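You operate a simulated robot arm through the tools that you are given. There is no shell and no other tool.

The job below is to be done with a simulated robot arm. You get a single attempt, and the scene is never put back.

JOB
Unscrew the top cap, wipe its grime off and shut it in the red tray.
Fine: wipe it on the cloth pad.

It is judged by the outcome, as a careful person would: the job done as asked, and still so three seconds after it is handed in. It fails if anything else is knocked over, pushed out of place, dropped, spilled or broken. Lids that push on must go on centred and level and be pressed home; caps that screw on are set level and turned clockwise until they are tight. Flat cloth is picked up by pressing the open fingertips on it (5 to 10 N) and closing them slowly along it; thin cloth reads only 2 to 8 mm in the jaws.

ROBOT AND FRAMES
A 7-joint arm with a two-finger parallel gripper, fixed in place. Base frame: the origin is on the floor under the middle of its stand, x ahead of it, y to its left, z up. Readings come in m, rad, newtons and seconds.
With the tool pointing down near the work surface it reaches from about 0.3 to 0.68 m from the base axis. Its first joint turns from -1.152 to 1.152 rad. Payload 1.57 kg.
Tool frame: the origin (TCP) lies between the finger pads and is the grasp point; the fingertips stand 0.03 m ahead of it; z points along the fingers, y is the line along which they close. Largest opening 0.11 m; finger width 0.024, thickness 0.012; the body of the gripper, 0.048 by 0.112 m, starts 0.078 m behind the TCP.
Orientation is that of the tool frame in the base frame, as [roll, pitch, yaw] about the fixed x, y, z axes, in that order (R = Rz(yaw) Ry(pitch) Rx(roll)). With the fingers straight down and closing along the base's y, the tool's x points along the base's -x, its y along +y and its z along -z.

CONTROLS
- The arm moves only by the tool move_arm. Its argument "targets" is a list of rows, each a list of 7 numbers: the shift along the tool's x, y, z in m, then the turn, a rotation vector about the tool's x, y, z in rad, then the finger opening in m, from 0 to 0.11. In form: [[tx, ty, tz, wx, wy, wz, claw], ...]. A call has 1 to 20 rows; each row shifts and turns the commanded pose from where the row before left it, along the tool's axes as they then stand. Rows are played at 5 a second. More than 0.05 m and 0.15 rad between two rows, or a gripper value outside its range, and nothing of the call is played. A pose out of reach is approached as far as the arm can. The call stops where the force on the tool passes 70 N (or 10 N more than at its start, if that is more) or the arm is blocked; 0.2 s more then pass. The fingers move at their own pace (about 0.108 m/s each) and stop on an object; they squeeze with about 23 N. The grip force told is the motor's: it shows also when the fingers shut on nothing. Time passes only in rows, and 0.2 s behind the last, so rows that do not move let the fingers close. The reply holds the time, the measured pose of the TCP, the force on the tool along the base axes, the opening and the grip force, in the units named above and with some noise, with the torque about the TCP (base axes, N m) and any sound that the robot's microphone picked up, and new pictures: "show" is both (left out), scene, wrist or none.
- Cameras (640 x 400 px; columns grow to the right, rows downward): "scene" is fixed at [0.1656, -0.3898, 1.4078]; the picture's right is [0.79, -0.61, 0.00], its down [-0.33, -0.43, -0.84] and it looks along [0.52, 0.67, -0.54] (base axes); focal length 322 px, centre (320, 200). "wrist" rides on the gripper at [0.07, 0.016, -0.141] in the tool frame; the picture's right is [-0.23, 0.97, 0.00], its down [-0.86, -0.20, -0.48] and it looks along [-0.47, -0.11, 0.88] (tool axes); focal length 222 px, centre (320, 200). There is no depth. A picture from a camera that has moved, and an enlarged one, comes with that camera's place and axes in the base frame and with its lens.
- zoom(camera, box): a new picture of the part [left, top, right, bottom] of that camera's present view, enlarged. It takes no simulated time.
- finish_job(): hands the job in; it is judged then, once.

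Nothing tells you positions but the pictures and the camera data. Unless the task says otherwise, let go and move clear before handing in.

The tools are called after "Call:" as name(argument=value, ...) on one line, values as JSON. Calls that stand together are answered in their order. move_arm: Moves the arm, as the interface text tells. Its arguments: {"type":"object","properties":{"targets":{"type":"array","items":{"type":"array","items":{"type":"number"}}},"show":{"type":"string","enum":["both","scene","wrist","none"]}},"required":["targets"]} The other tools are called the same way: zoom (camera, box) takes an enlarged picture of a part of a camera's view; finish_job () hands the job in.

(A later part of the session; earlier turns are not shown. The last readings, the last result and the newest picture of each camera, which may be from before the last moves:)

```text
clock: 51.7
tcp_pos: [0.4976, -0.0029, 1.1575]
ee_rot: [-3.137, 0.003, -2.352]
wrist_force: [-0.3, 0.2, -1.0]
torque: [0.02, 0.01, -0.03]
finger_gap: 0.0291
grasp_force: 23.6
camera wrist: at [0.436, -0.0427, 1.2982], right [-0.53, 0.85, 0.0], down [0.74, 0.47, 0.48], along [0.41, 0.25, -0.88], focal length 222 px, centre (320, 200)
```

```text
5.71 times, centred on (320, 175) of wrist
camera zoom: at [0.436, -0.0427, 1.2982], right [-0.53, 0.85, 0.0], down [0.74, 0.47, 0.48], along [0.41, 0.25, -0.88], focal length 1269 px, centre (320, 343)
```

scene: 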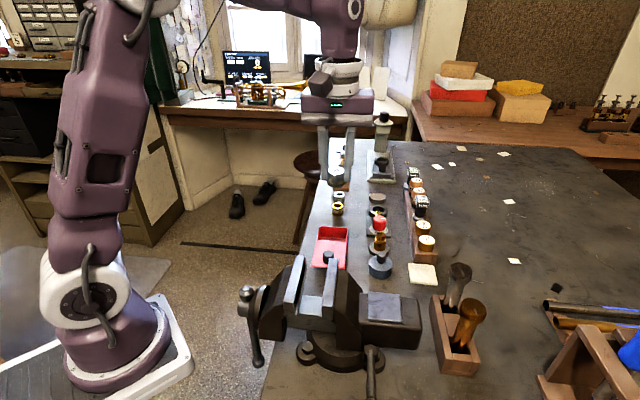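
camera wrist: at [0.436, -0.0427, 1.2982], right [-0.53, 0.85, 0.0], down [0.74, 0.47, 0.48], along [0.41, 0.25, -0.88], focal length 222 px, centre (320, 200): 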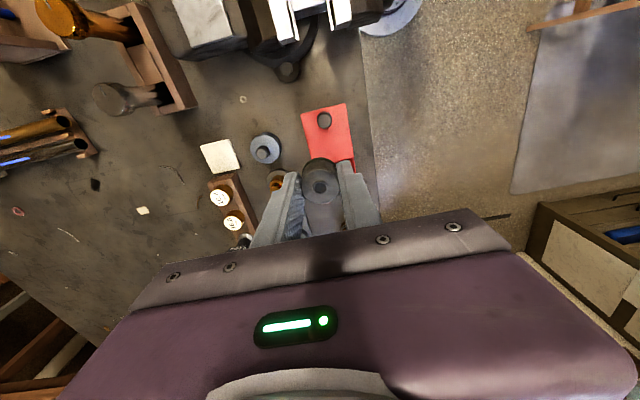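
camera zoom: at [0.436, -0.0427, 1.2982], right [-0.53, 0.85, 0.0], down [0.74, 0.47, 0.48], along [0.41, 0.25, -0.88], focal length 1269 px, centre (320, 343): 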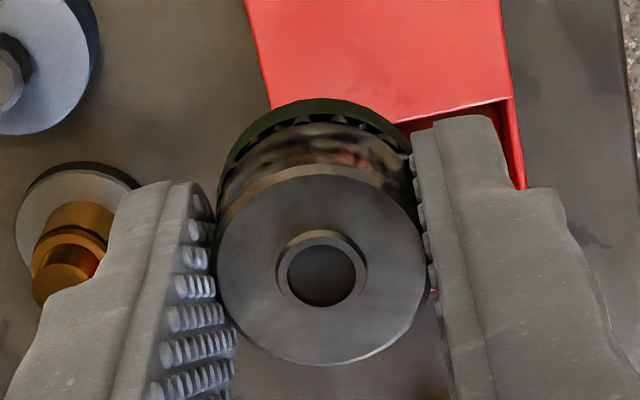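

Call:
zoom(camera="scene", box=[348, 164, 372, 190])

Call:
zoom(camera="scene", box=[320, 158, 356, 192])

Call:
zoom(camera="scene", box=[360, 225, 400, 255])

```text
15.38 times, centred on (360, 177) of scene
camera zoom: at [0.1656, -0.3898, 1.4078], right [0.79, -0.61, 0.0], down [-0.33, -0.43, -0.84], along [0.52, 0.67, -0.54], focal length 4956 px, centre (-295, 554)
```

zoom: 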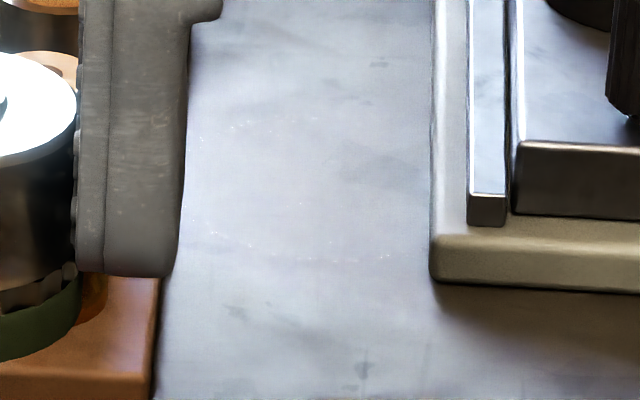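

```text
11.76 times, centred on (338, 175) of scene
camera zoom: at [0.1656, -0.3898, 1.4078], right [0.79, -0.61, 0.0], down [-0.33, -0.43, -0.84], along [0.52, 0.67, -0.54], focal length 3790 px, centre (108, 494)
```

zoom: 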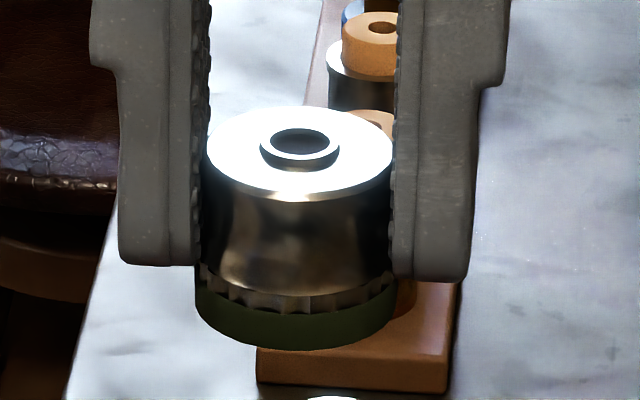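

```text
13.33 times, centred on (380, 240) of scene
camera zoom: at [0.1656, -0.3898, 1.4078], right [0.79, -0.61, 0.0], down [-0.33, -0.43, -0.84], along [0.52, 0.67, -0.54], focal length 4295 px, centre (-480, -333)
```

zoom: 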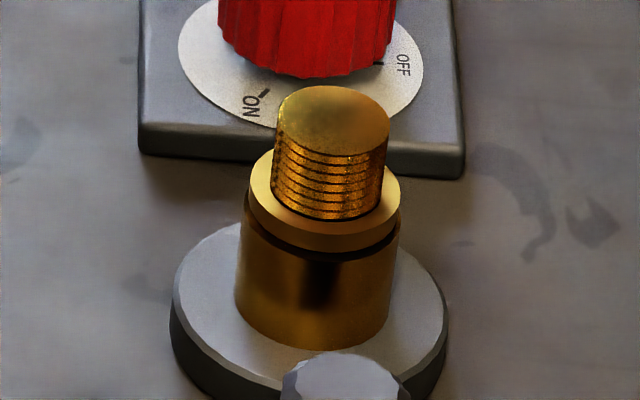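

The top and sides look clean apart from a green band around the lower rim. I'll tilt the hand so the scene camera can see the underside.

Call:
move_arm(targets=[[0, 0, 0, 0, 0.15, 0, 0.02], [0, 0, 0, 0, 0.15, 0, 0.02], [0, 0, 0, 0, 0.15, 0, 0.02], [0, 0, 0, 0, 0.15, 0, 0.02], [0, 0, 0, 0, 0.15, 0, 0.02], [0, 0, 0, 0, 0.15, 0, 0.02], [0, 0, 0, 0, 0, 0, 0.02]])

Call:
zoom(camera="scene", box=[300, 140, 380, 200])

```text
clock: 53.3
tcp_pos: [0.4895, 0.0047, 1.1596]
ee_rot: [-3.13, -0.768, -2.353]
wrist_force: [0.5, -0.1, -0.2]
torque: [-0.03, 0.0, 0.02]
finger_gap: 0.0287
grasp_force: 22.5
out of reach, approached as far as the arm can: row 5, 6
camera wrist: at [0.5103, 0.0499, 1.3089], right [-0.58, 0.8, -0.17], down [0.81, 0.54, -0.25], along [-0.11, -0.28, -0.95], focal length 222 px, centre (320, 200)
```

scene: 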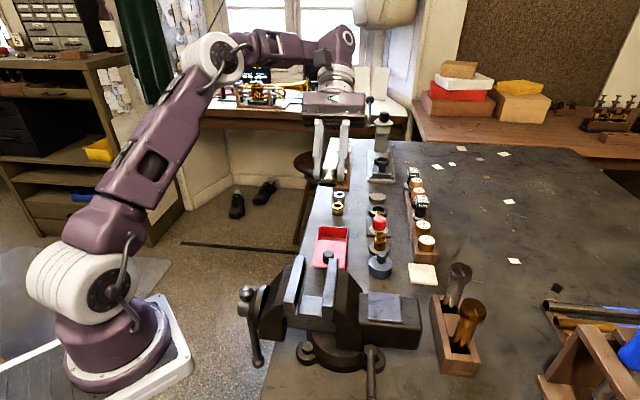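
wrist: 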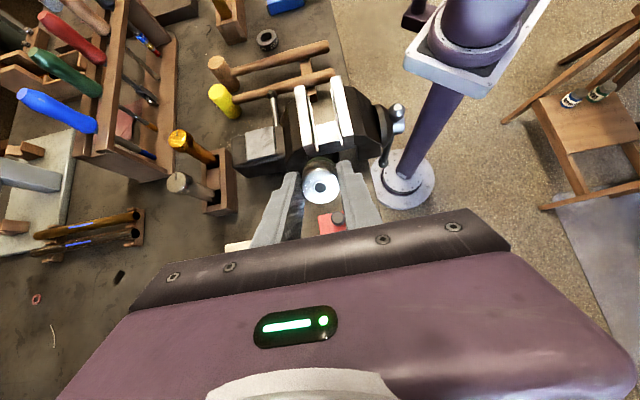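

```text
6.67 times, centred on (340, 170) of scene
camera zoom: at [0.1657, -0.3898, 1.4078], right [0.79, -0.61, 0.0], down [-0.33, -0.43, -0.84], along [0.51, 0.67, -0.54], focal length 2147 px, centre (187, 400)
```

zoom: 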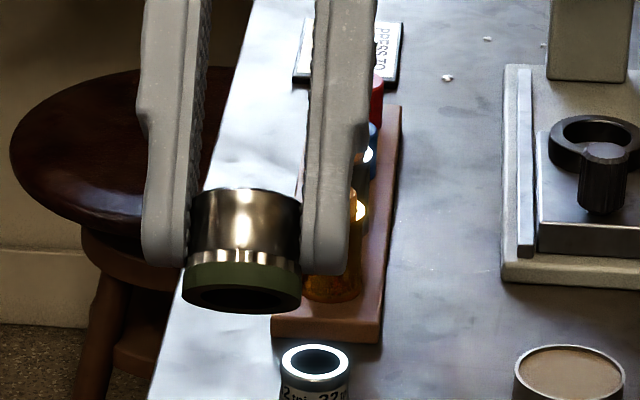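

Call:
zoom(camera="scene", box=[320, 164, 352, 190])

```text
15.38 times, centred on (336, 177) of scene
camera zoom: at [0.1657, -0.3898, 1.4078], right [0.79, -0.61, 0.0], down [-0.33, -0.43, -0.84], along [0.51, 0.67, -0.54], focal length 4956 px, centre (74, 554)
```

zoom: 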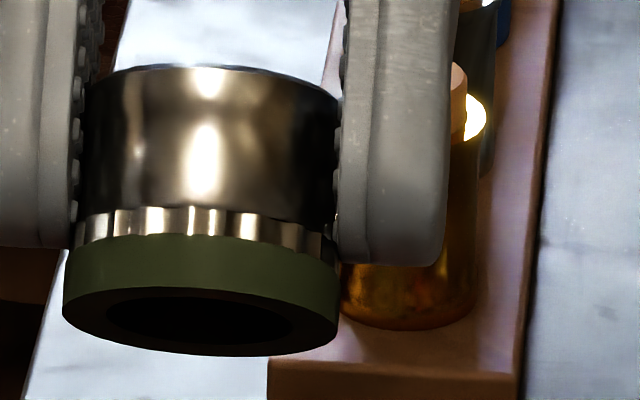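

I can see the underside now: the olive-green film coats the lower rim, both edge and bottom face, over the steel knurling. That is the grime. I'll bring the hand back upright before going to the cloth pad.

Call:
move_arm(targets=[[0, 0, 0, 0, -0.15, 0, 0.02], [0, 0, 0, 0, -0.15, 0, 0.02], [0, 0, 0, 0, -0.15, 0, 0.02], [0, 0, 0, 0, -0.15, 0, 0.02], [0, 0, 0, 0, -0.15, 0, 0.02], [0, 0, 0, 0, 0, 0, 0.02]], show="none")

```text
clock: 54.7
tcp_pos: [0.4903, 0.0047, 1.1579]
ee_rot: [-3.134, -0.012, -2.345]
wrist_force: [0.2, -0.6, -0.1]
torque: [-0.01, -0.01, -0.01]
finger_gap: 0.0286
grasp_force: 23.1
```

Call:
move_arm(targets=[[-0.0024, -0.0413, 0.0, -0.0076, -0.012, 0, 0.02], [-0.0024, -0.0413, 0, 0, 0, 0, 0.02], [-0.0024, -0.0413, 0, 0, 0, 0, 0.02], [-0.0024, -0.0413, 0, 0, 0, 0, 0.02], [-0.0024, -0.0413, 0, 0, 0, 0, 0.02], [0, 0, 0.04, 0, 0, 0, 0.02], [0, 0, 0.03, 0, 0, 0, 0.02], [0, 0, 0, 0, 0, 0, 0.02]])

Call:
zoom(camera="wrist", box=[230, 80, 410, 230])

Call:
zoom(camera="scene", box=[380, 190, 480, 290])

```text
clock: 56.5
tcp_pos: [0.6141, -0.1047, 1.0889]
ee_rot: [-3.14, -0.004, -2.347]
wrist_force: [0.7, -0.6, -0.1]
torque: [-0.03, 0.0, 0.0]
finger_gap: 0.029
grasp_force: 23.3
out of reach, approached as far as the arm can: row 5
camera wrist: at [0.5535, -0.144, 1.2304], right [-0.54, 0.84, 0.0], down [0.74, 0.47, 0.48], along [0.4, 0.25, -0.88], focal length 222 px, centre (320, 200)
```

scene: 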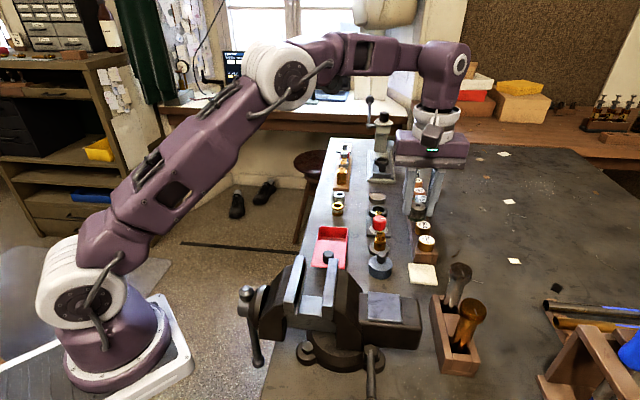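
wrist: 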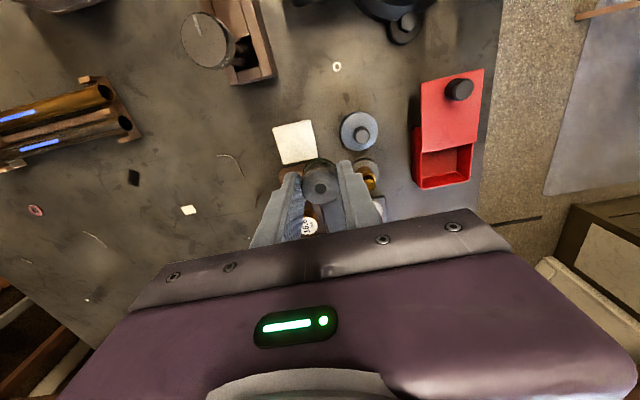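

```text
2.67 times, centred on (320, 155) of wrist
camera zoom: at [0.5535, -0.144, 1.2304], right [-0.54, 0.84, 0.0], down [0.74, 0.47, 0.48], along [0.4, 0.25, -0.88], focal length 592 px, centre (320, 320)
```

zoom: 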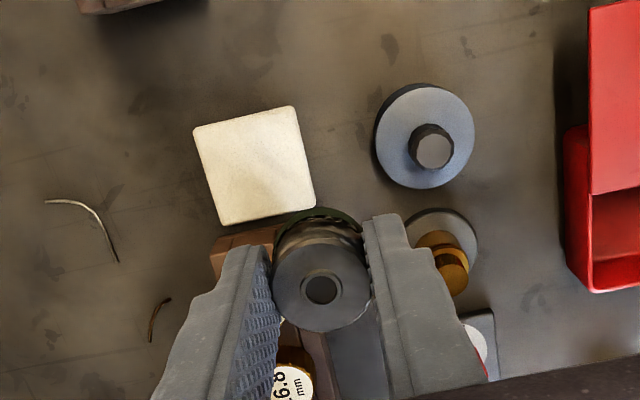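

```text
4.00 times, centred on (430, 240) of scene
camera zoom: at [0.1656, -0.3898, 1.4078], right [0.79, -0.61, 0.0], down [-0.33, -0.43, -0.84], along [0.52, 0.67, -0.54], focal length 1288 px, centre (-120, 40)
```

zoom: 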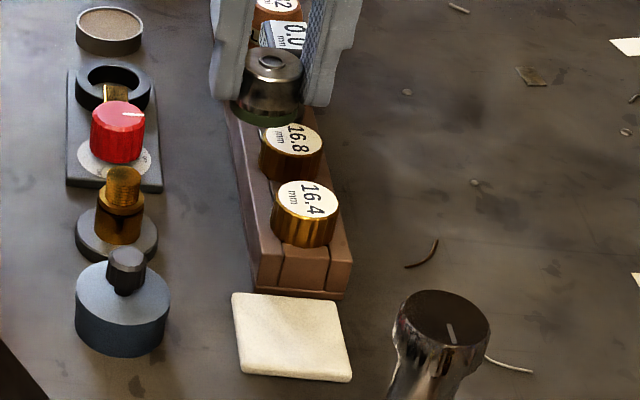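

The pad is a 55 mm square centred at about (0.642, -0.130). I'm about 35 mm short of it because of the reach limit at this height. I'll lower some and then shift over the pad.

Call:
move_arm(targets=[[0, 0, 0.022, 0, 0, 0, 0.02], [0, 0, 0.022, 0, 0, 0, 0.02], [0, -0.0185, 0, 0, 0, 0, 0.02], [0, -0.0185, 0, 0, 0, 0, 0.02], [0, 0, 0, 0, 0, 0, 0.02]])

Call:
zoom(camera="wrist", box=[230, 80, 410, 230])

Call:
zoom(camera="scene", box=[380, 200, 470, 290])

```text
clock: 57.7
tcp_pos: [0.6395, -0.1308, 1.0437]
ee_rot: [-3.141, -0.004, -2.346]
wrist_force: [0.4, 1.1, -0.1]
torque: [0.02, -0.01, 0.0]
finger_gap: 0.0285
grasp_force: 22.9
camera wrist: at [0.5804, -0.17, 1.186], right [-0.54, 0.84, 0.0], down [0.74, 0.47, 0.48], along [0.4, 0.25, -0.88], focal length 222 px, centre (320, 200)
```

scene: 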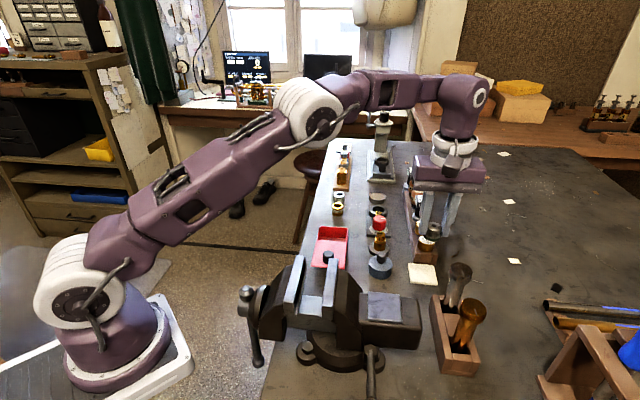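
wrist: 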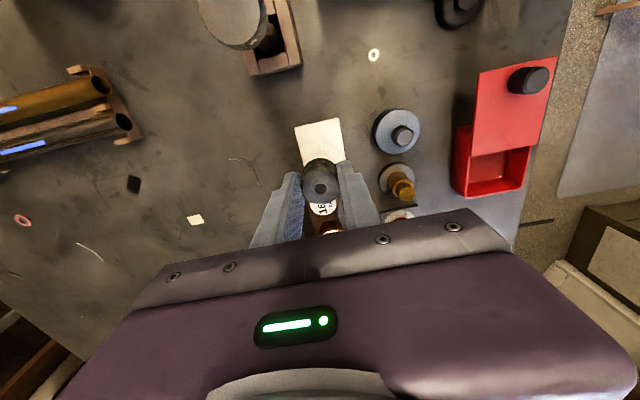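

```text
2.67 times, centred on (320, 155) of wrist
camera zoom: at [0.5804, -0.17, 1.186], right [-0.54, 0.84, 0.0], down [0.74, 0.47, 0.48], along [0.4, 0.25, -0.88], focal length 592 px, centre (320, 320)
```

zoom: 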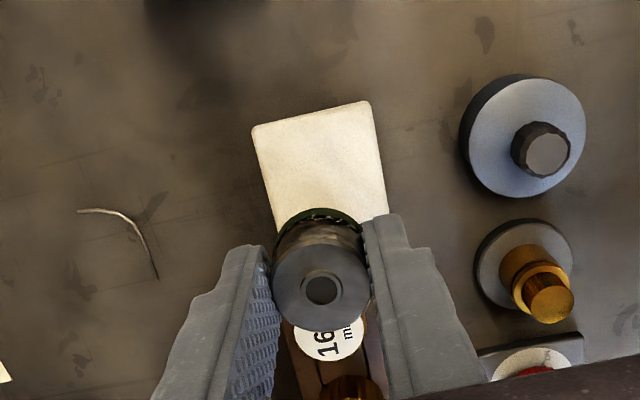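

```text
4.44 times, centred on (425, 245) of scene
camera zoom: at [0.1656, -0.3898, 1.4078], right [0.79, -0.61, 0.0], down [-0.33, -0.43, -0.84], along [0.52, 0.67, -0.54], focal length 1432 px, centre (-147, 0)
```

zoom: 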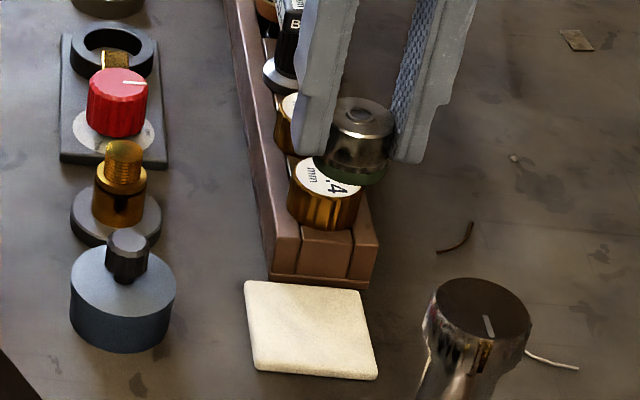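

The hand is aimed at the pad's centre. I'll lower to about 15 mm above it, then feel for contact in small steps.

Call:
move_arm(targets=[[0.003, 0, 0.02, 0, 0, 0, 0.02], [0, 0, 0.02, 0, 0, 0, 0.02], [0, 0, 0.02, 0, 0, 0, 0.02], [0, 0, 0.016, 0, 0, 0, 0.02], [0, 0, 0, 0, 0, 0, 0.02]])

Call:
zoom(camera="scene", box=[380, 220, 460, 290])

```text
clock: 58.9
tcp_pos: [0.6376, -0.1333, 0.9676]
ee_rot: [-3.14, -0.003, -2.347]
wrist_force: [0.5, 0.0, 0.1]
torque: [0.05, -0.02, -0.01]
finger_gap: 0.0287
grasp_force: 23.2
camera wrist: at [0.5775, -0.1725, 1.1095], right [-0.54, 0.84, 0.0], down [0.74, 0.47, 0.48], along [0.4, 0.25, -0.88], focal length 222 px, centre (320, 200)
```

scene: 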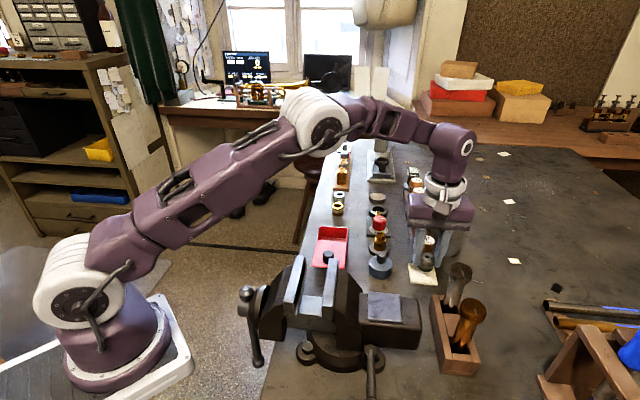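
wrist: 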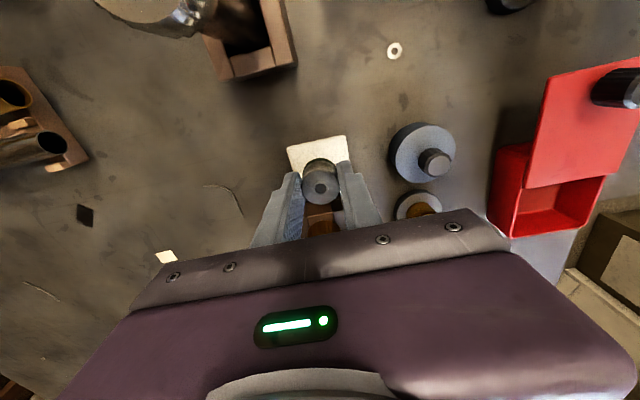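

```text
5.71 times, centred on (420, 255) of scene
camera zoom: at [0.1656, -0.3898, 1.4078], right [0.79, -0.61, 0.0], down [-0.33, -0.43, -0.84], along [0.52, 0.67, -0.54], focal length 1841 px, centre (-251, -114)
```

zoom: 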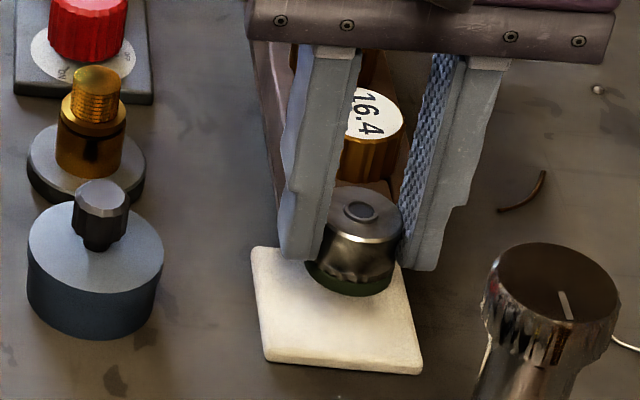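

Call:
move_arm(targets=[[0, 0, 0.003, 0, 0, 0, 0.02], [0, 0, 0.003, 0, 0, 0, 0.02], [0, 0, 0.002, 0, 0, 0, 0.02], [0, 0, 0, 0, 0, 0, 0.02]], show="none")

Call:
zoom(camera="scene", box=[380, 220, 460, 290])

```text
clock: 59.9
tcp_pos: [0.6368, -0.133, 0.9603]
ee_rot: [-3.139, -0.003, -2.347]
wrist_force: [-1.0, 0.5, -0.1]
torque: [-0.03, 0.02, 0.02]
finger_gap: 0.0288
grasp_force: 22.9
```

```text
5.71 times, centred on (420, 255) of scene
camera zoom: at [0.1656, -0.3898, 1.4078], right [0.79, -0.61, 0.0], down [-0.33, -0.43, -0.84], along [0.52, 0.67, -0.54], focal length 1841 px, centre (-251, -114)
```

zoom: 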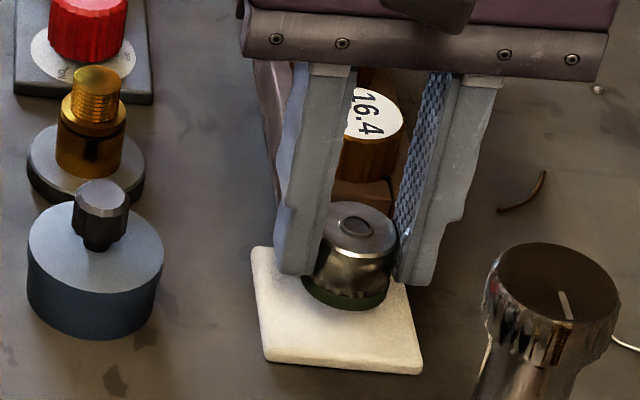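

Call:
move_arm(targets=[[0, 0, 0.003, 0, 0, 0, 0.02], [0, 0, 0.003, 0, 0, 0, 0.02], [0, 0, 0.001, 0, 0, 0, 0.02], [0, 0, 0, 0, 0, 0, 0.02]], show="none")

Call:
move_arm(targets=[[0, 0, 0.001, 0, 0, 0, 0.02], [0, 0, 0.001, 0, 0, 0, 0.02], [0, 0, 0, 0, 0, 0, 0.02]], show="none")

```text
clock: 60.9
tcp_pos: [0.6382, -0.133, 0.9535]
ee_rot: [-3.139, -0.001, -2.344]
wrist_force: [0.7, 0.3, -0.6]
torque: [0.01, -0.01, 0.0]
finger_gap: 0.0287
grasp_force: 23.1
```

```text
clock: 61.7
tcp_pos: [0.6368, -0.1331, 0.9518]
ee_rot: [-3.141, -0.004, -2.345]
wrist_force: [0.4, 0.3, -0.3]
torque: [-0.03, 0.01, -0.02]
finger_gap: 0.0288
grasp_force: 22.5
```

Call:
move_arm(targets=[[0, 0, 0.001, 0, 0, 0, 0.02], [0, 0, 0.001, 0, 0, 0, 0.02], [0, 0, 0, 0, 0, 0, 0.02]], show="none")

Call:
zoom(camera="scene", box=[380, 220, 460, 290])

```text
clock: 62.5
tcp_pos: [0.6379, -0.1323, 0.9492]
ee_rot: [-3.139, -0.004, -2.347]
wrist_force: [-0.1, 0.0, 0.3]
torque: [0.03, -0.01, -0.01]
finger_gap: 0.0286
grasp_force: 23.6
```

```text
5.71 times, centred on (420, 255) of scene
camera zoom: at [0.1656, -0.3898, 1.4078], right [0.79, -0.61, 0.0], down [-0.33, -0.43, -0.84], along [0.52, 0.67, -0.54], focal length 1841 px, centre (-251, -114)
```

zoom: 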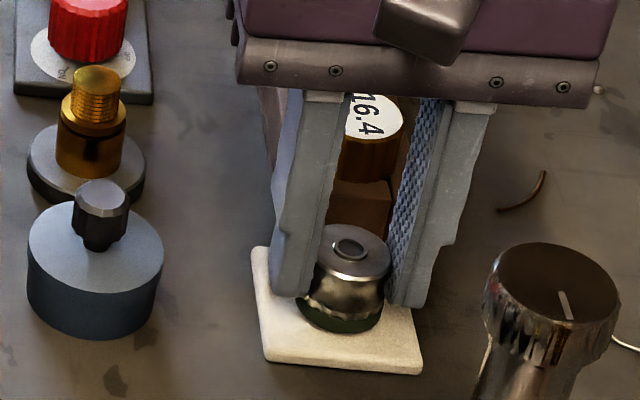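

No contact yet, and it looks very close. Continuing in 1 mm steps.

Call:
move_arm(targets=[[0, 0, 0.001, 0, 0, 0, 0.02], [0, 0, 0.001, 0, 0, 0, 0.02], [0, 0, 0, 0, 0, 0, 0.02]], show="none")

Call:
move_arm(targets=[[0, 0, 0.001, 0, 0, 0, 0.02], [0, 0, 0.001, 0, 0, 0, 0.02], [0, 0, 0, 0, 0, 0, 0.02]], show="none")

```text
clock: 63.3
tcp_pos: [0.6376, -0.1344, 0.948]
ee_rot: [-3.14, -0.002, -2.345]
wrist_force: [0.4, -0.2, -0.2]
torque: [-0.02, 0.0, 0.03]
finger_gap: 0.0287
grasp_force: 23.0
```

```text
clock: 64.1
tcp_pos: [0.6368, -0.1333, 0.946]
ee_rot: [-3.14, -0.003, -2.345]
wrist_force: [-0.3, 0.7, 3.8]
torque: [0.03, -0.02, 0.0]
finger_gap: 0.0285
grasp_force: 23.1
```

There is contact at 3.8 N. I'll press a touch more and make one careful back-and-forth stroke along the pad, checking that the pad stays put.

Call:
move_arm(targets=[[0, 0, 0.0005, 0, 0, 0, 0.02], [0, 0.005, 0, 0, 0, 0, 0.02], [0, 0.005, 0, 0, 0, 0, 0.02], [0, -0.005, 0, 0, 0, 0, 0.02], [0, -0.005, 0, 0, 0, 0, 0.02], [0, -0.005, 0, 0, 0, 0, 0.02], [0, -0.005, 0, 0, 0, 0, 0.02], [0, 0.005, 0, 0, 0, 0, 0.02], [0, 0.005, 0, 0, 0, 0, 0.02], [0, 0, 0, 0, 0, 0, 0.02]])

Call:
zoom(camera="scene", box=[380, 220, 460, 290])

```text
clock: 66.3
tcp_pos: [0.6378, -0.135, 0.9457]
ee_rot: [-3.14, -0.004, -2.348]
wrist_force: [2.9, -4.5, 10.2]
torque: [-0.04, -0.18, -0.06]
finger_gap: 0.0288
grasp_force: 23.1
camera wrist: at [0.5773, -0.1729, 1.0872], right [-0.54, 0.84, 0.0], down [0.74, 0.47, 0.48], along [0.4, 0.25, -0.88], focal length 222 px, centre (320, 200)
```

scene: 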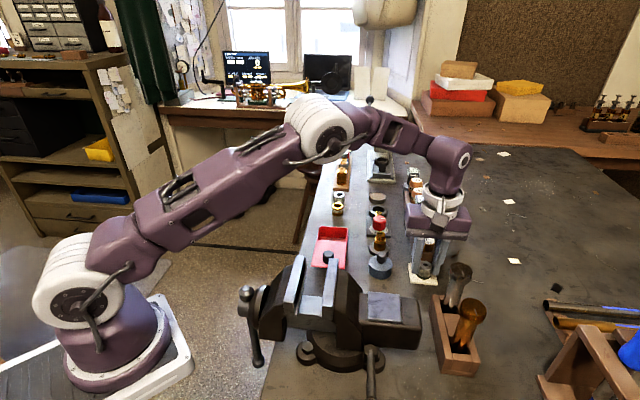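
wrist: 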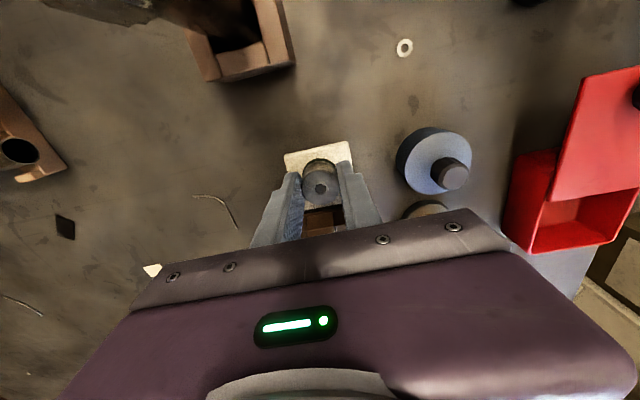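

```text
5.71 times, centred on (420, 255) of scene
camera zoom: at [0.1655, -0.3899, 1.4078], right [0.79, -0.61, 0.0], down [-0.33, -0.43, -0.84], along [0.52, 0.67, -0.54], focal length 1841 px, centre (-251, -114)
```

zoom: 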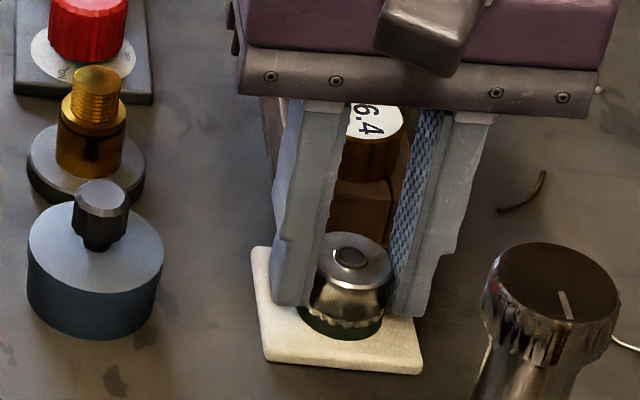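

The pad stayed put. I'll make several more strokes in both directions, with small twists so the whole rim gets rubbed.

Call:
move_arm(targets=[[0, 0.006, 0, 0, 0, 0, 0.02], [0, 0.005, 0, 0, 0, 0, 0.02], [0, -0.006, 0, 0, 0, 0, 0.02], [0, -0.006, 0, 0, 0, 0, 0.02], [0, -0.005, 0, 0, 0, 0, 0.02], [0, -0.005, 0, 0, 0, 0, 0.02], [0, 0.006, 0, 0, 0, 0, 0.02], [0, 0.005, 0, 0, 0, 0, 0.02], [0, 0.006, 0, 0, 0, 0, 0.02], [0, 0.005, 0, 0, 0, 0, 0.02], [0, -0.006, 0, 0, 0, 0, 0.02], [0, -0.006, 0, 0, 0, 0, 0.02], [0, -0.005, 0, 0, 0, 0, 0.02], [0, -0.005, 0, 0, 0, 0, 0.02], [0, 0.006, 0, 0, 0, 0, 0.02], [0, 0.005, 0, 0, 0, 0, 0.02], [0, 0, 0, 0, 0, 0, 0.02]], show="none")

Call:
zoom(camera="scene", box=[400, 240, 456, 290])

```text
clock: 69.9
tcp_pos: [0.6368, -0.1336, 0.9442]
ee_rot: [-3.139, -0.004, -2.348]
wrist_force: [0.8, -1.7, 3.3]
torque: [-0.02, -0.05, -0.05]
finger_gap: 0.0288
grasp_force: 22.9
```

```text
8.00 times, centred on (428, 265) of scene
camera zoom: at [0.1656, -0.3898, 1.4078], right [0.79, -0.61, 0.0], down [-0.33, -0.43, -0.84], along [0.52, 0.67, -0.54], focal length 2577 px, centre (-544, -320)
```

zoom: 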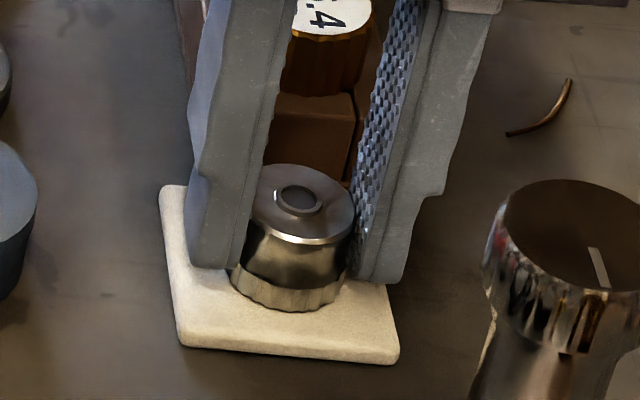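

The green film is gone and the bare knurled rim shows. I'll make a few more strokes for good measure, then lift and inspect all around.

Call:
move_arm(targets=[[0, 0, 0.0003, 0, 0, 0, 0.02], [0.005, 0, 0, 0, 0, 0, 0.02], [0.005, 0, 0, 0, 0, 0, 0.02], [-0.005, 0, 0, 0, 0, 0, 0.02], [-0.005, 0, 0, 0, 0, 0, 0.02], [0, 0.005, 0, 0, 0, 0, 0.02], [0, 0.005, 0, 0, 0, 0, 0.02], [0, -0.005, 0, 0, 0, 0, 0.02], [0, -0.005, 0, 0, 0, 0, 0.02], [0, -0.005, 0, 0, 0, 0, 0.02], [0, -0.005, 0, 0, 0, 0, 0.02], [0, 0.005, 0, 0, 0, 0, 0.02], [0, 0.005, 0, 0, 0, 0, 0.02], [0, 0, -0.01, 0, 0, 0, 0.02], [0, 0, -0.03, 0, 0, 0, 0.02], [0, 0, -0.03, 0, 0, 0, 0.02], [0, 0, -0.03, 0, 0, 0, 0.02], [0, 0, 0, 0, 0, 0, 0.02]])

Call:
zoom(camera="scene", box=[395, 170, 465, 230])

Call:
zoom(camera="scene", box=[390, 230, 460, 290])

Call:
zoom(camera="wrist", box=[270, 110, 370, 210])

```text
clock: 73.7
tcp_pos: [0.6369, -0.1319, 1.0458]
ee_rot: [3.141, -0.003, -2.346]
wrist_force: [0.7, 0.9, 0.1]
torque: [0.02, -0.02, -0.02]
finger_gap: 0.0286
grasp_force: 22.7
camera wrist: at [0.5772, -0.1718, 1.1871], right [-0.54, 0.84, 0.0], down [0.74, 0.47, 0.48], along [0.4, 0.25, -0.88], focal length 222 px, centre (320, 200)
```

scene: 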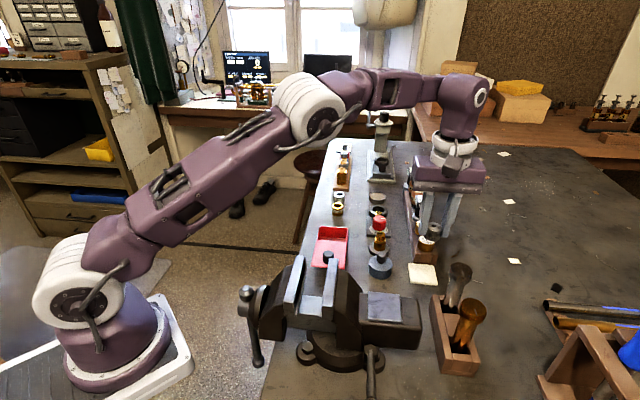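
wrist: 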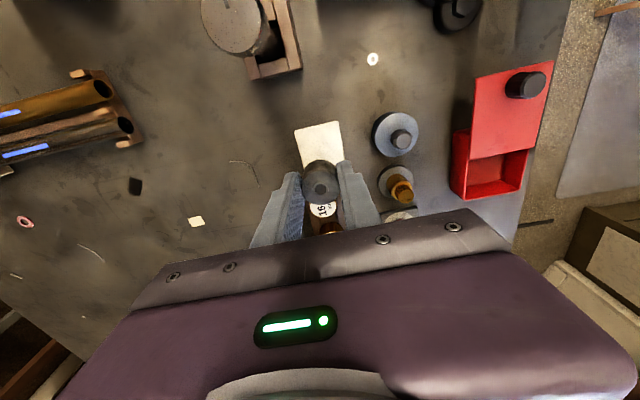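

```text
6.67 times, centred on (430, 200) of scene
camera zoom: at [0.1656, -0.3898, 1.4078], right [0.79, -0.61, 0.0], down [-0.33, -0.43, -0.84], along [0.52, 0.67, -0.54], focal length 2147 px, centre (-413, 200)
```

zoom: 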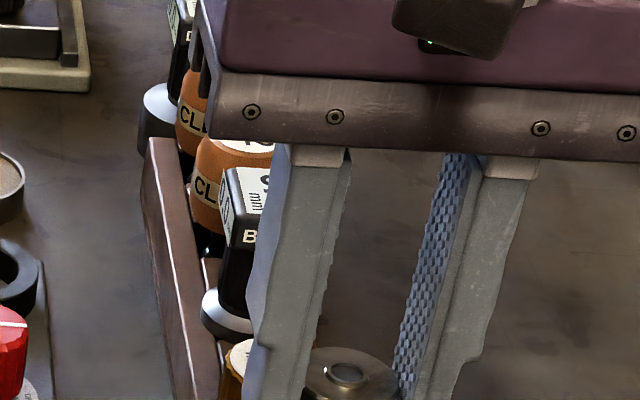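

```text
6.67 times, centred on (425, 260) of scene
camera zoom: at [0.1656, -0.3898, 1.4078], right [0.79, -0.61, 0.0], down [-0.33, -0.43, -0.84], along [0.52, 0.67, -0.54], focal length 2147 px, centre (-380, -200)
```

zoom: 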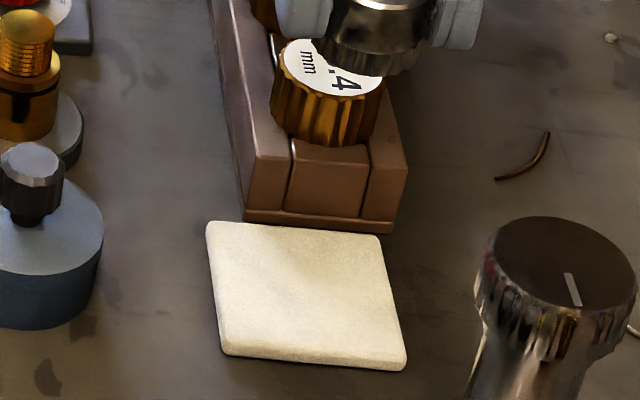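

```text
4.00 times, centred on (320, 160) of wrist
camera zoom: at [0.5772, -0.1718, 1.1871], right [-0.54, 0.84, 0.0], down [0.74, 0.47, 0.48], along [0.4, 0.25, -0.88], focal length 888 px, centre (320, 360)
```

zoom: 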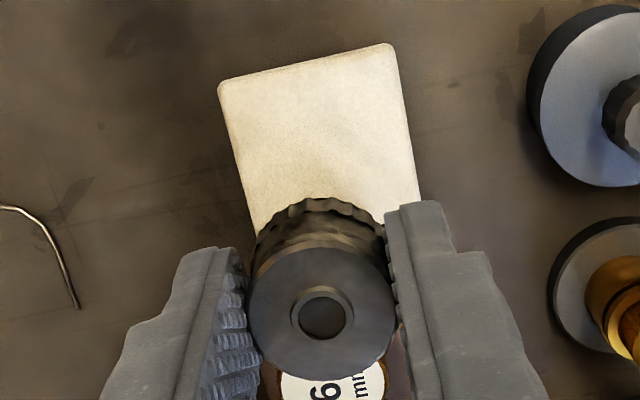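

The cap is clean and the pad hasn't moved. Next I'll carry the cap over the open tray at this height and look at the opening.

Call:
move_arm(targets=[[-0.0167, 0.039, 0, 0, 0, 0, 0.02], [-0.0167, 0.039, 0, 0, 0, 0, 0.02], [-0.0167, 0.039, 0, 0, 0, 0, 0.02], [-0.0167, 0.039, 0, 0, 0, 0, 0.02], [-0.0167, 0.039, 0, 0, 0, 0, 0.02], [0, 0, 0, 0, 0, 0, 0.02]])

Call:
zoom(camera="wrist", box=[240, 80, 400, 220])

Call:
zoom(camera="scene", box=[290, 180, 390, 280])

```text
clock: 75.1
tcp_pos: [0.5558, 0.0644, 1.0447]
ee_rot: [-3.139, -0.003, -2.349]
wrist_force: [0.8, -0.2, -0.4]
torque: [-0.02, 0.04, 0.01]
finger_gap: 0.0286
grasp_force: 23.6
camera wrist: at [0.4962, 0.0252, 1.1869], right [-0.54, 0.84, 0.0], down [0.74, 0.47, 0.48], along [0.4, 0.25, -0.88], focal length 222 px, centre (320, 200)
```

scene: 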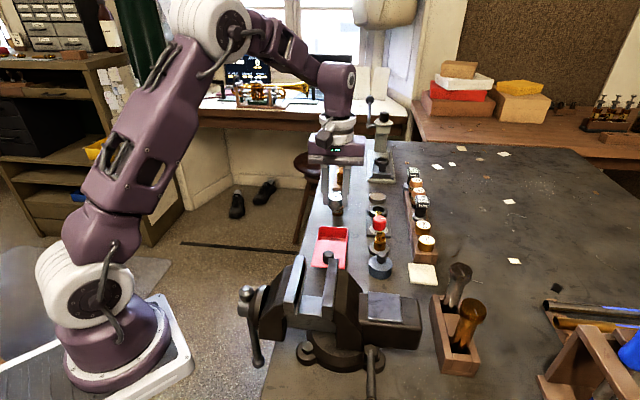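
wrist: 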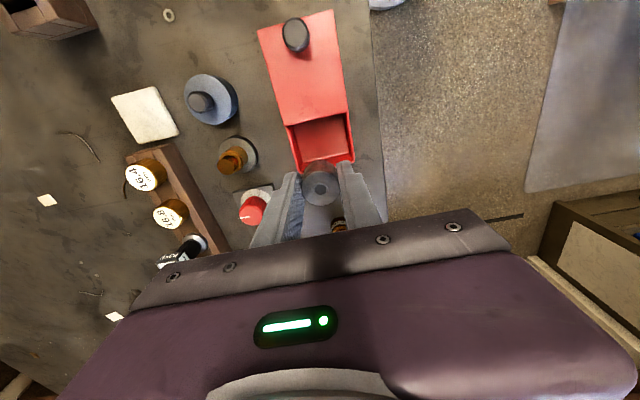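

```text
2.86 times, centred on (320, 150) of wrist
camera zoom: at [0.4962, 0.0252, 1.1869], right [-0.54, 0.84, 0.0], down [0.74, 0.47, 0.48], along [0.4, 0.25, -0.88], focal length 635 px, centre (320, 343)
```

zoom: 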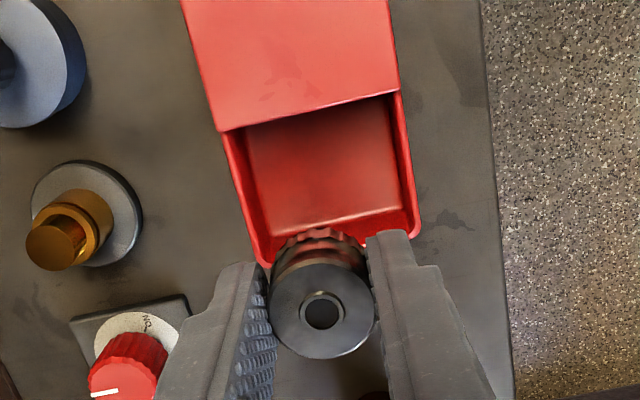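

```text
4.00 times, centred on (340, 230) of scene
camera zoom: at [0.1656, -0.3898, 1.4078], right [0.79, -0.61, 0.0], down [-0.33, -0.43, -0.84], along [0.51, 0.67, -0.54], focal length 1288 px, centre (240, 80)
```

zoom: 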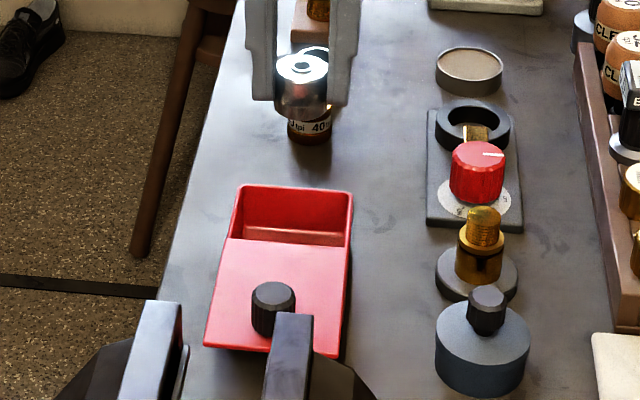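

The opening measures about 54 mm by 60 mm and its centre is near (0.550, 0.061). I'll correct my position and come down until the cap is just above the rim, then check centring again.

Call:
move_arm(targets=[[0.0075, 0.003, 0.015, 0, 0, 0, 0.02], [0, 0, 0.018, 0, 0, 0, 0.02], [0, 0, 0.016, 0, 0, 0, 0.02], [0, 0, 0, 0, 0, 0, 0.02]])

Call:
zoom(camera="wrist", box=[240, 80, 400, 220])

Call:
zoom(camera="scene", box=[300, 200, 370, 260])

```text
clock: 76.1
tcp_pos: [0.5486, 0.0599, 0.995]
ee_rot: [-3.14, -0.003, -2.346]
wrist_force: [-0.9, 0.7, 0.3]
torque: [-0.03, 0.04, 0.0]
finger_gap: 0.0286
grasp_force: 23.3
camera wrist: at [0.489, 0.0208, 1.1372], right [-0.54, 0.84, 0.0], down [0.74, 0.47, 0.48], along [0.4, 0.25, -0.88], focal length 222 px, centre (320, 200)
```

scene: 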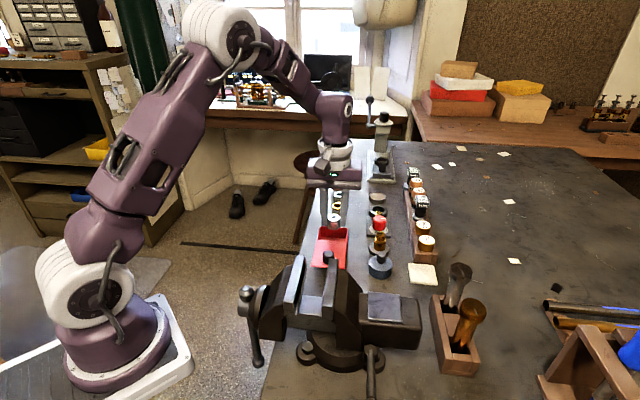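
wrist: 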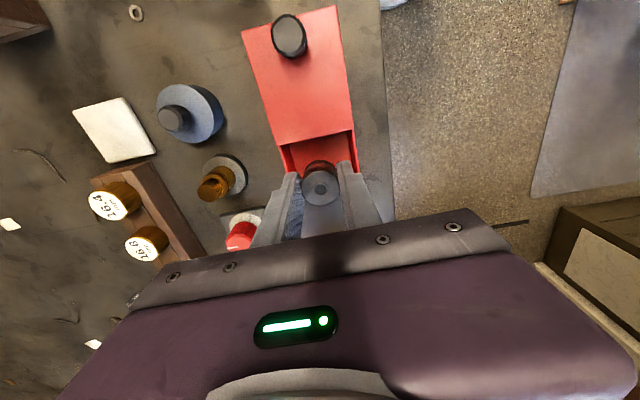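

```text
2.86 times, centred on (320, 150) of wrist
camera zoom: at [0.489, 0.0208, 1.1372], right [-0.54, 0.84, 0.0], down [0.74, 0.47, 0.48], along [0.4, 0.25, -0.88], focal length 635 px, centre (320, 343)
```

zoom: 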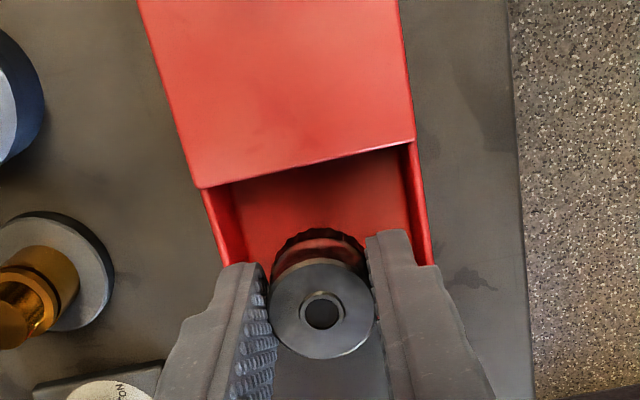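

```text
6.67 times, centred on (335, 230) of scene
camera zoom: at [0.1656, -0.3898, 1.4078], right [0.79, -0.61, 0.0], down [-0.33, -0.43, -0.84], along [0.52, 0.67, -0.54], focal length 2147 px, centre (220, 0)
```

zoom: 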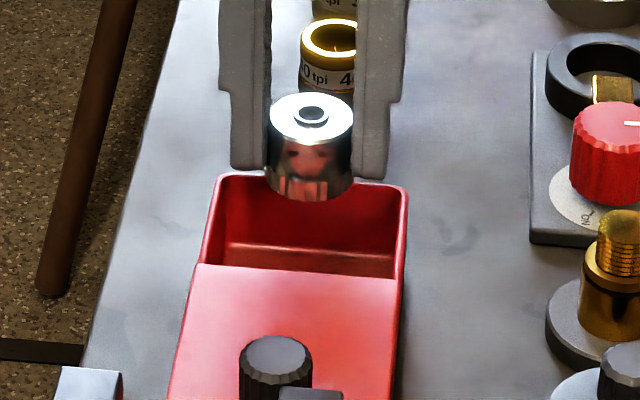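

It's well centred lengthwise, and about 1.2 mm off laterally. I'll correct that and lower the cap into the tray in stages, watching for any contact.

Call:
move_arm(targets=[[0, 0.0012, 0.01, 0, 0, 0, 0.02], [0, 0, 0.01, 0, 0, 0, 0.02], [0, 0, 0.008, 0, 0, 0, 0.02], [0, 0, 0, 0, 0, 0, 0.02]])

Call:
zoom(camera="wrist", box=[240, 100, 400, 220])

Call:
zoom(camera="scene", box=[305, 205, 361, 255])

```text
clock: 77.1
tcp_pos: [0.548, 0.0602, 0.9667]
ee_rot: [-3.14, -0.003, -2.345]
wrist_force: [0.4, -0.2, -0.4]
torque: [-0.03, 0.0, -0.01]
finger_gap: 0.0286
grasp_force: 23.0
camera wrist: at [0.488, 0.0216, 1.1088], right [-0.54, 0.84, 0.0], down [0.74, 0.47, 0.48], along [0.4, 0.25, -0.88], focal length 222 px, centre (320, 200)
```

scene: 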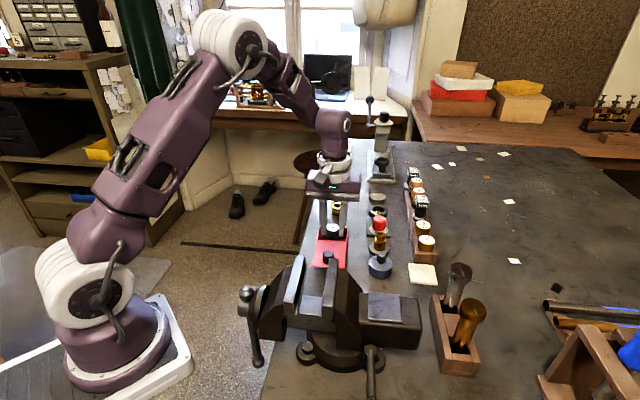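
wrist: 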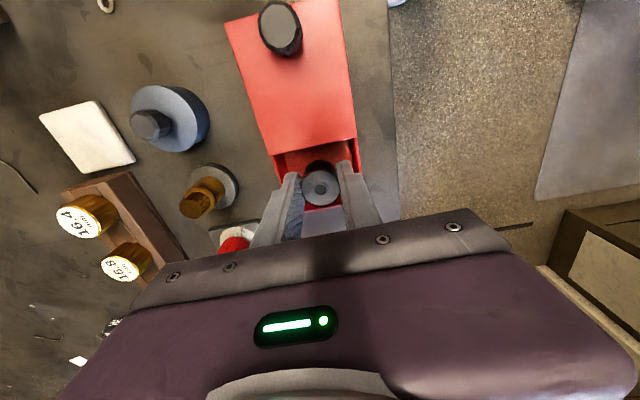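

```text
3.33 times, centred on (320, 160) of wrist
camera zoom: at [0.488, 0.0216, 1.1088], right [-0.54, 0.84, 0.0], down [0.74, 0.47, 0.48], along [0.4, 0.25, -0.88], focal length 740 px, centre (320, 333)
```

zoom: 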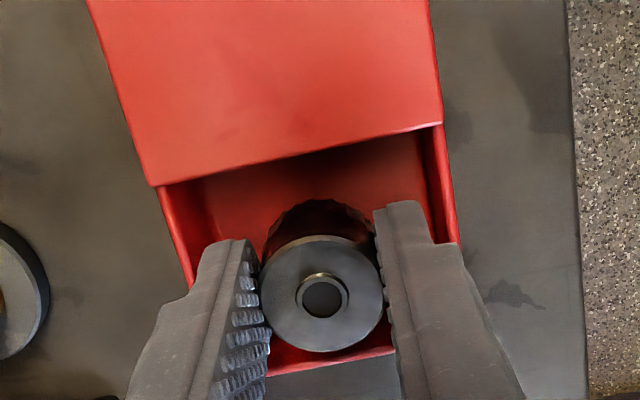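

```text
8.00 times, centred on (333, 230) of scene
camera zoom: at [0.1656, -0.3898, 1.4078], right [0.79, -0.61, 0.0], down [-0.33, -0.43, -0.84], along [0.52, 0.67, -0.54], focal length 2577 px, centre (216, -40)
```

zoom: 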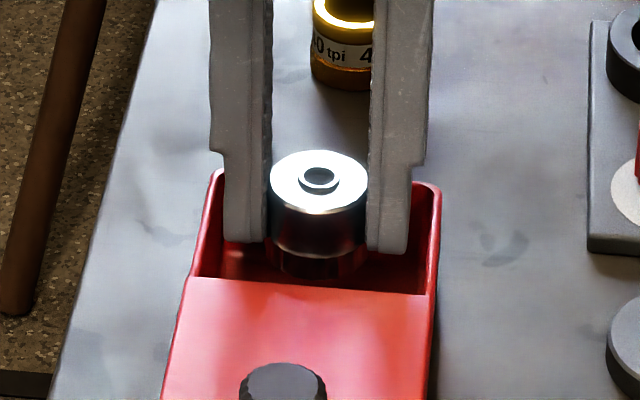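

The cap and fingers fit in the opening with about 5 mm clearance on each side. I'll lower it further and then feel for the tray floor.

Call:
move_arm(targets=[[0, 0, 0.005, 0, 0, 0, 0.02], [0, 0, 0.005, 0, 0, 0, 0.02], [0, 0, 0.004, 0, 0, 0, 0.02], [0, 0, 0, 0, 0, 0, 0.02]], show="none")

Call:
zoom(camera="scene", box=[305, 205, 361, 255])

```text
clock: 78.1
tcp_pos: [0.5486, 0.0606, 0.9537]
ee_rot: [-3.139, -0.003, -2.345]
wrist_force: [-0.8, -0.1, -0.6]
torque: [0.0, 0.02, -0.02]
finger_gap: 0.0287
grasp_force: 23.2
```

```text
8.00 times, centred on (333, 230) of scene
camera zoom: at [0.1656, -0.3898, 1.4078], right [0.79, -0.61, 0.0], down [-0.33, -0.43, -0.84], along [0.52, 0.67, -0.54], focal length 2577 px, centre (216, -40)
```

zoom: 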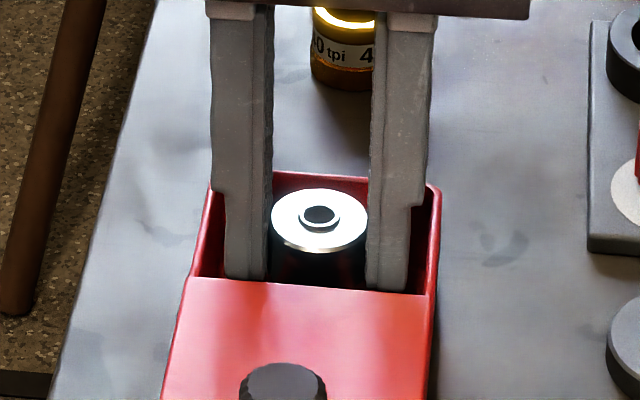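

Call:
move_arm(targets=[[0, 0, 0.003, 0, 0, 0, 0.02], [0, 0, 0.002, 0, 0, 0, 0.02], [0, 0, 0.001, 0, 0, 0, 0.02], [0, 0, 0, 0, 0, 0, 0.02]], show="none")

Call:
zoom(camera="scene", box=[305, 205, 361, 255])

```text
clock: 79.1
tcp_pos: [0.5487, 0.06, 0.9469]
ee_rot: [-3.14, -0.003, -2.345]
wrist_force: [0.0, -0.5, -0.3]
torque: [-0.01, 0.0, -0.01]
finger_gap: 0.0287
grasp_force: 23.1
```

```text
8.00 times, centred on (333, 230) of scene
camera zoom: at [0.1656, -0.3898, 1.4078], right [0.79, -0.61, 0.0], down [-0.33, -0.43, -0.84], along [0.52, 0.67, -0.54], focal length 2577 px, centre (216, -40)
```

zoom: 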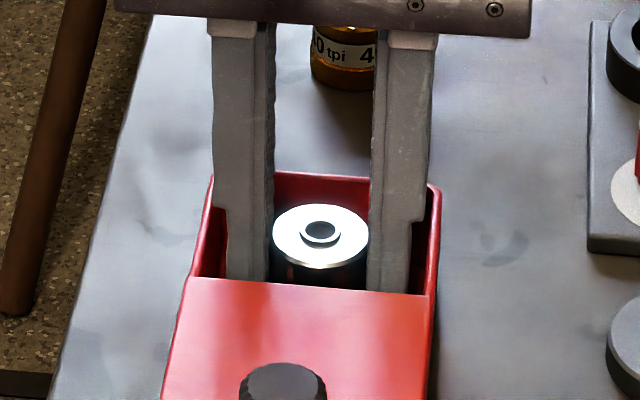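

Call:
move_arm(targets=[[0, 0, 0.001, 0, 0, 0, 0.02], [0, 0, 0.001, 0, 0, 0, 0.02], [0, 0, 0, 0, 0, 0, 0.02]], show="none")

Call:
move_arm(targets=[[0, 0, 0.001, 0, 0, 0, 0.02], [0, 0, 0.001, 0, 0, 0, 0.02], [0, 0, 0, 0, 0, 0, 0.02]], show="none")

```text
clock: 79.9
tcp_pos: [0.548, 0.0616, 0.9461]
ee_rot: [-3.138, -0.004, -2.345]
wrist_force: [0.3, 0.1, -0.5]
torque: [-0.02, 0.01, 0.01]
finger_gap: 0.0286
grasp_force: 22.9
```

```text
clock: 80.7
tcp_pos: [0.5486, 0.0608, 0.943]
ee_rot: [-3.139, -0.003, -2.346]
wrist_force: [-0.1, 0.1, -0.4]
torque: [-0.01, -0.03, 0.0]
finger_gap: 0.0285
grasp_force: 22.9
```

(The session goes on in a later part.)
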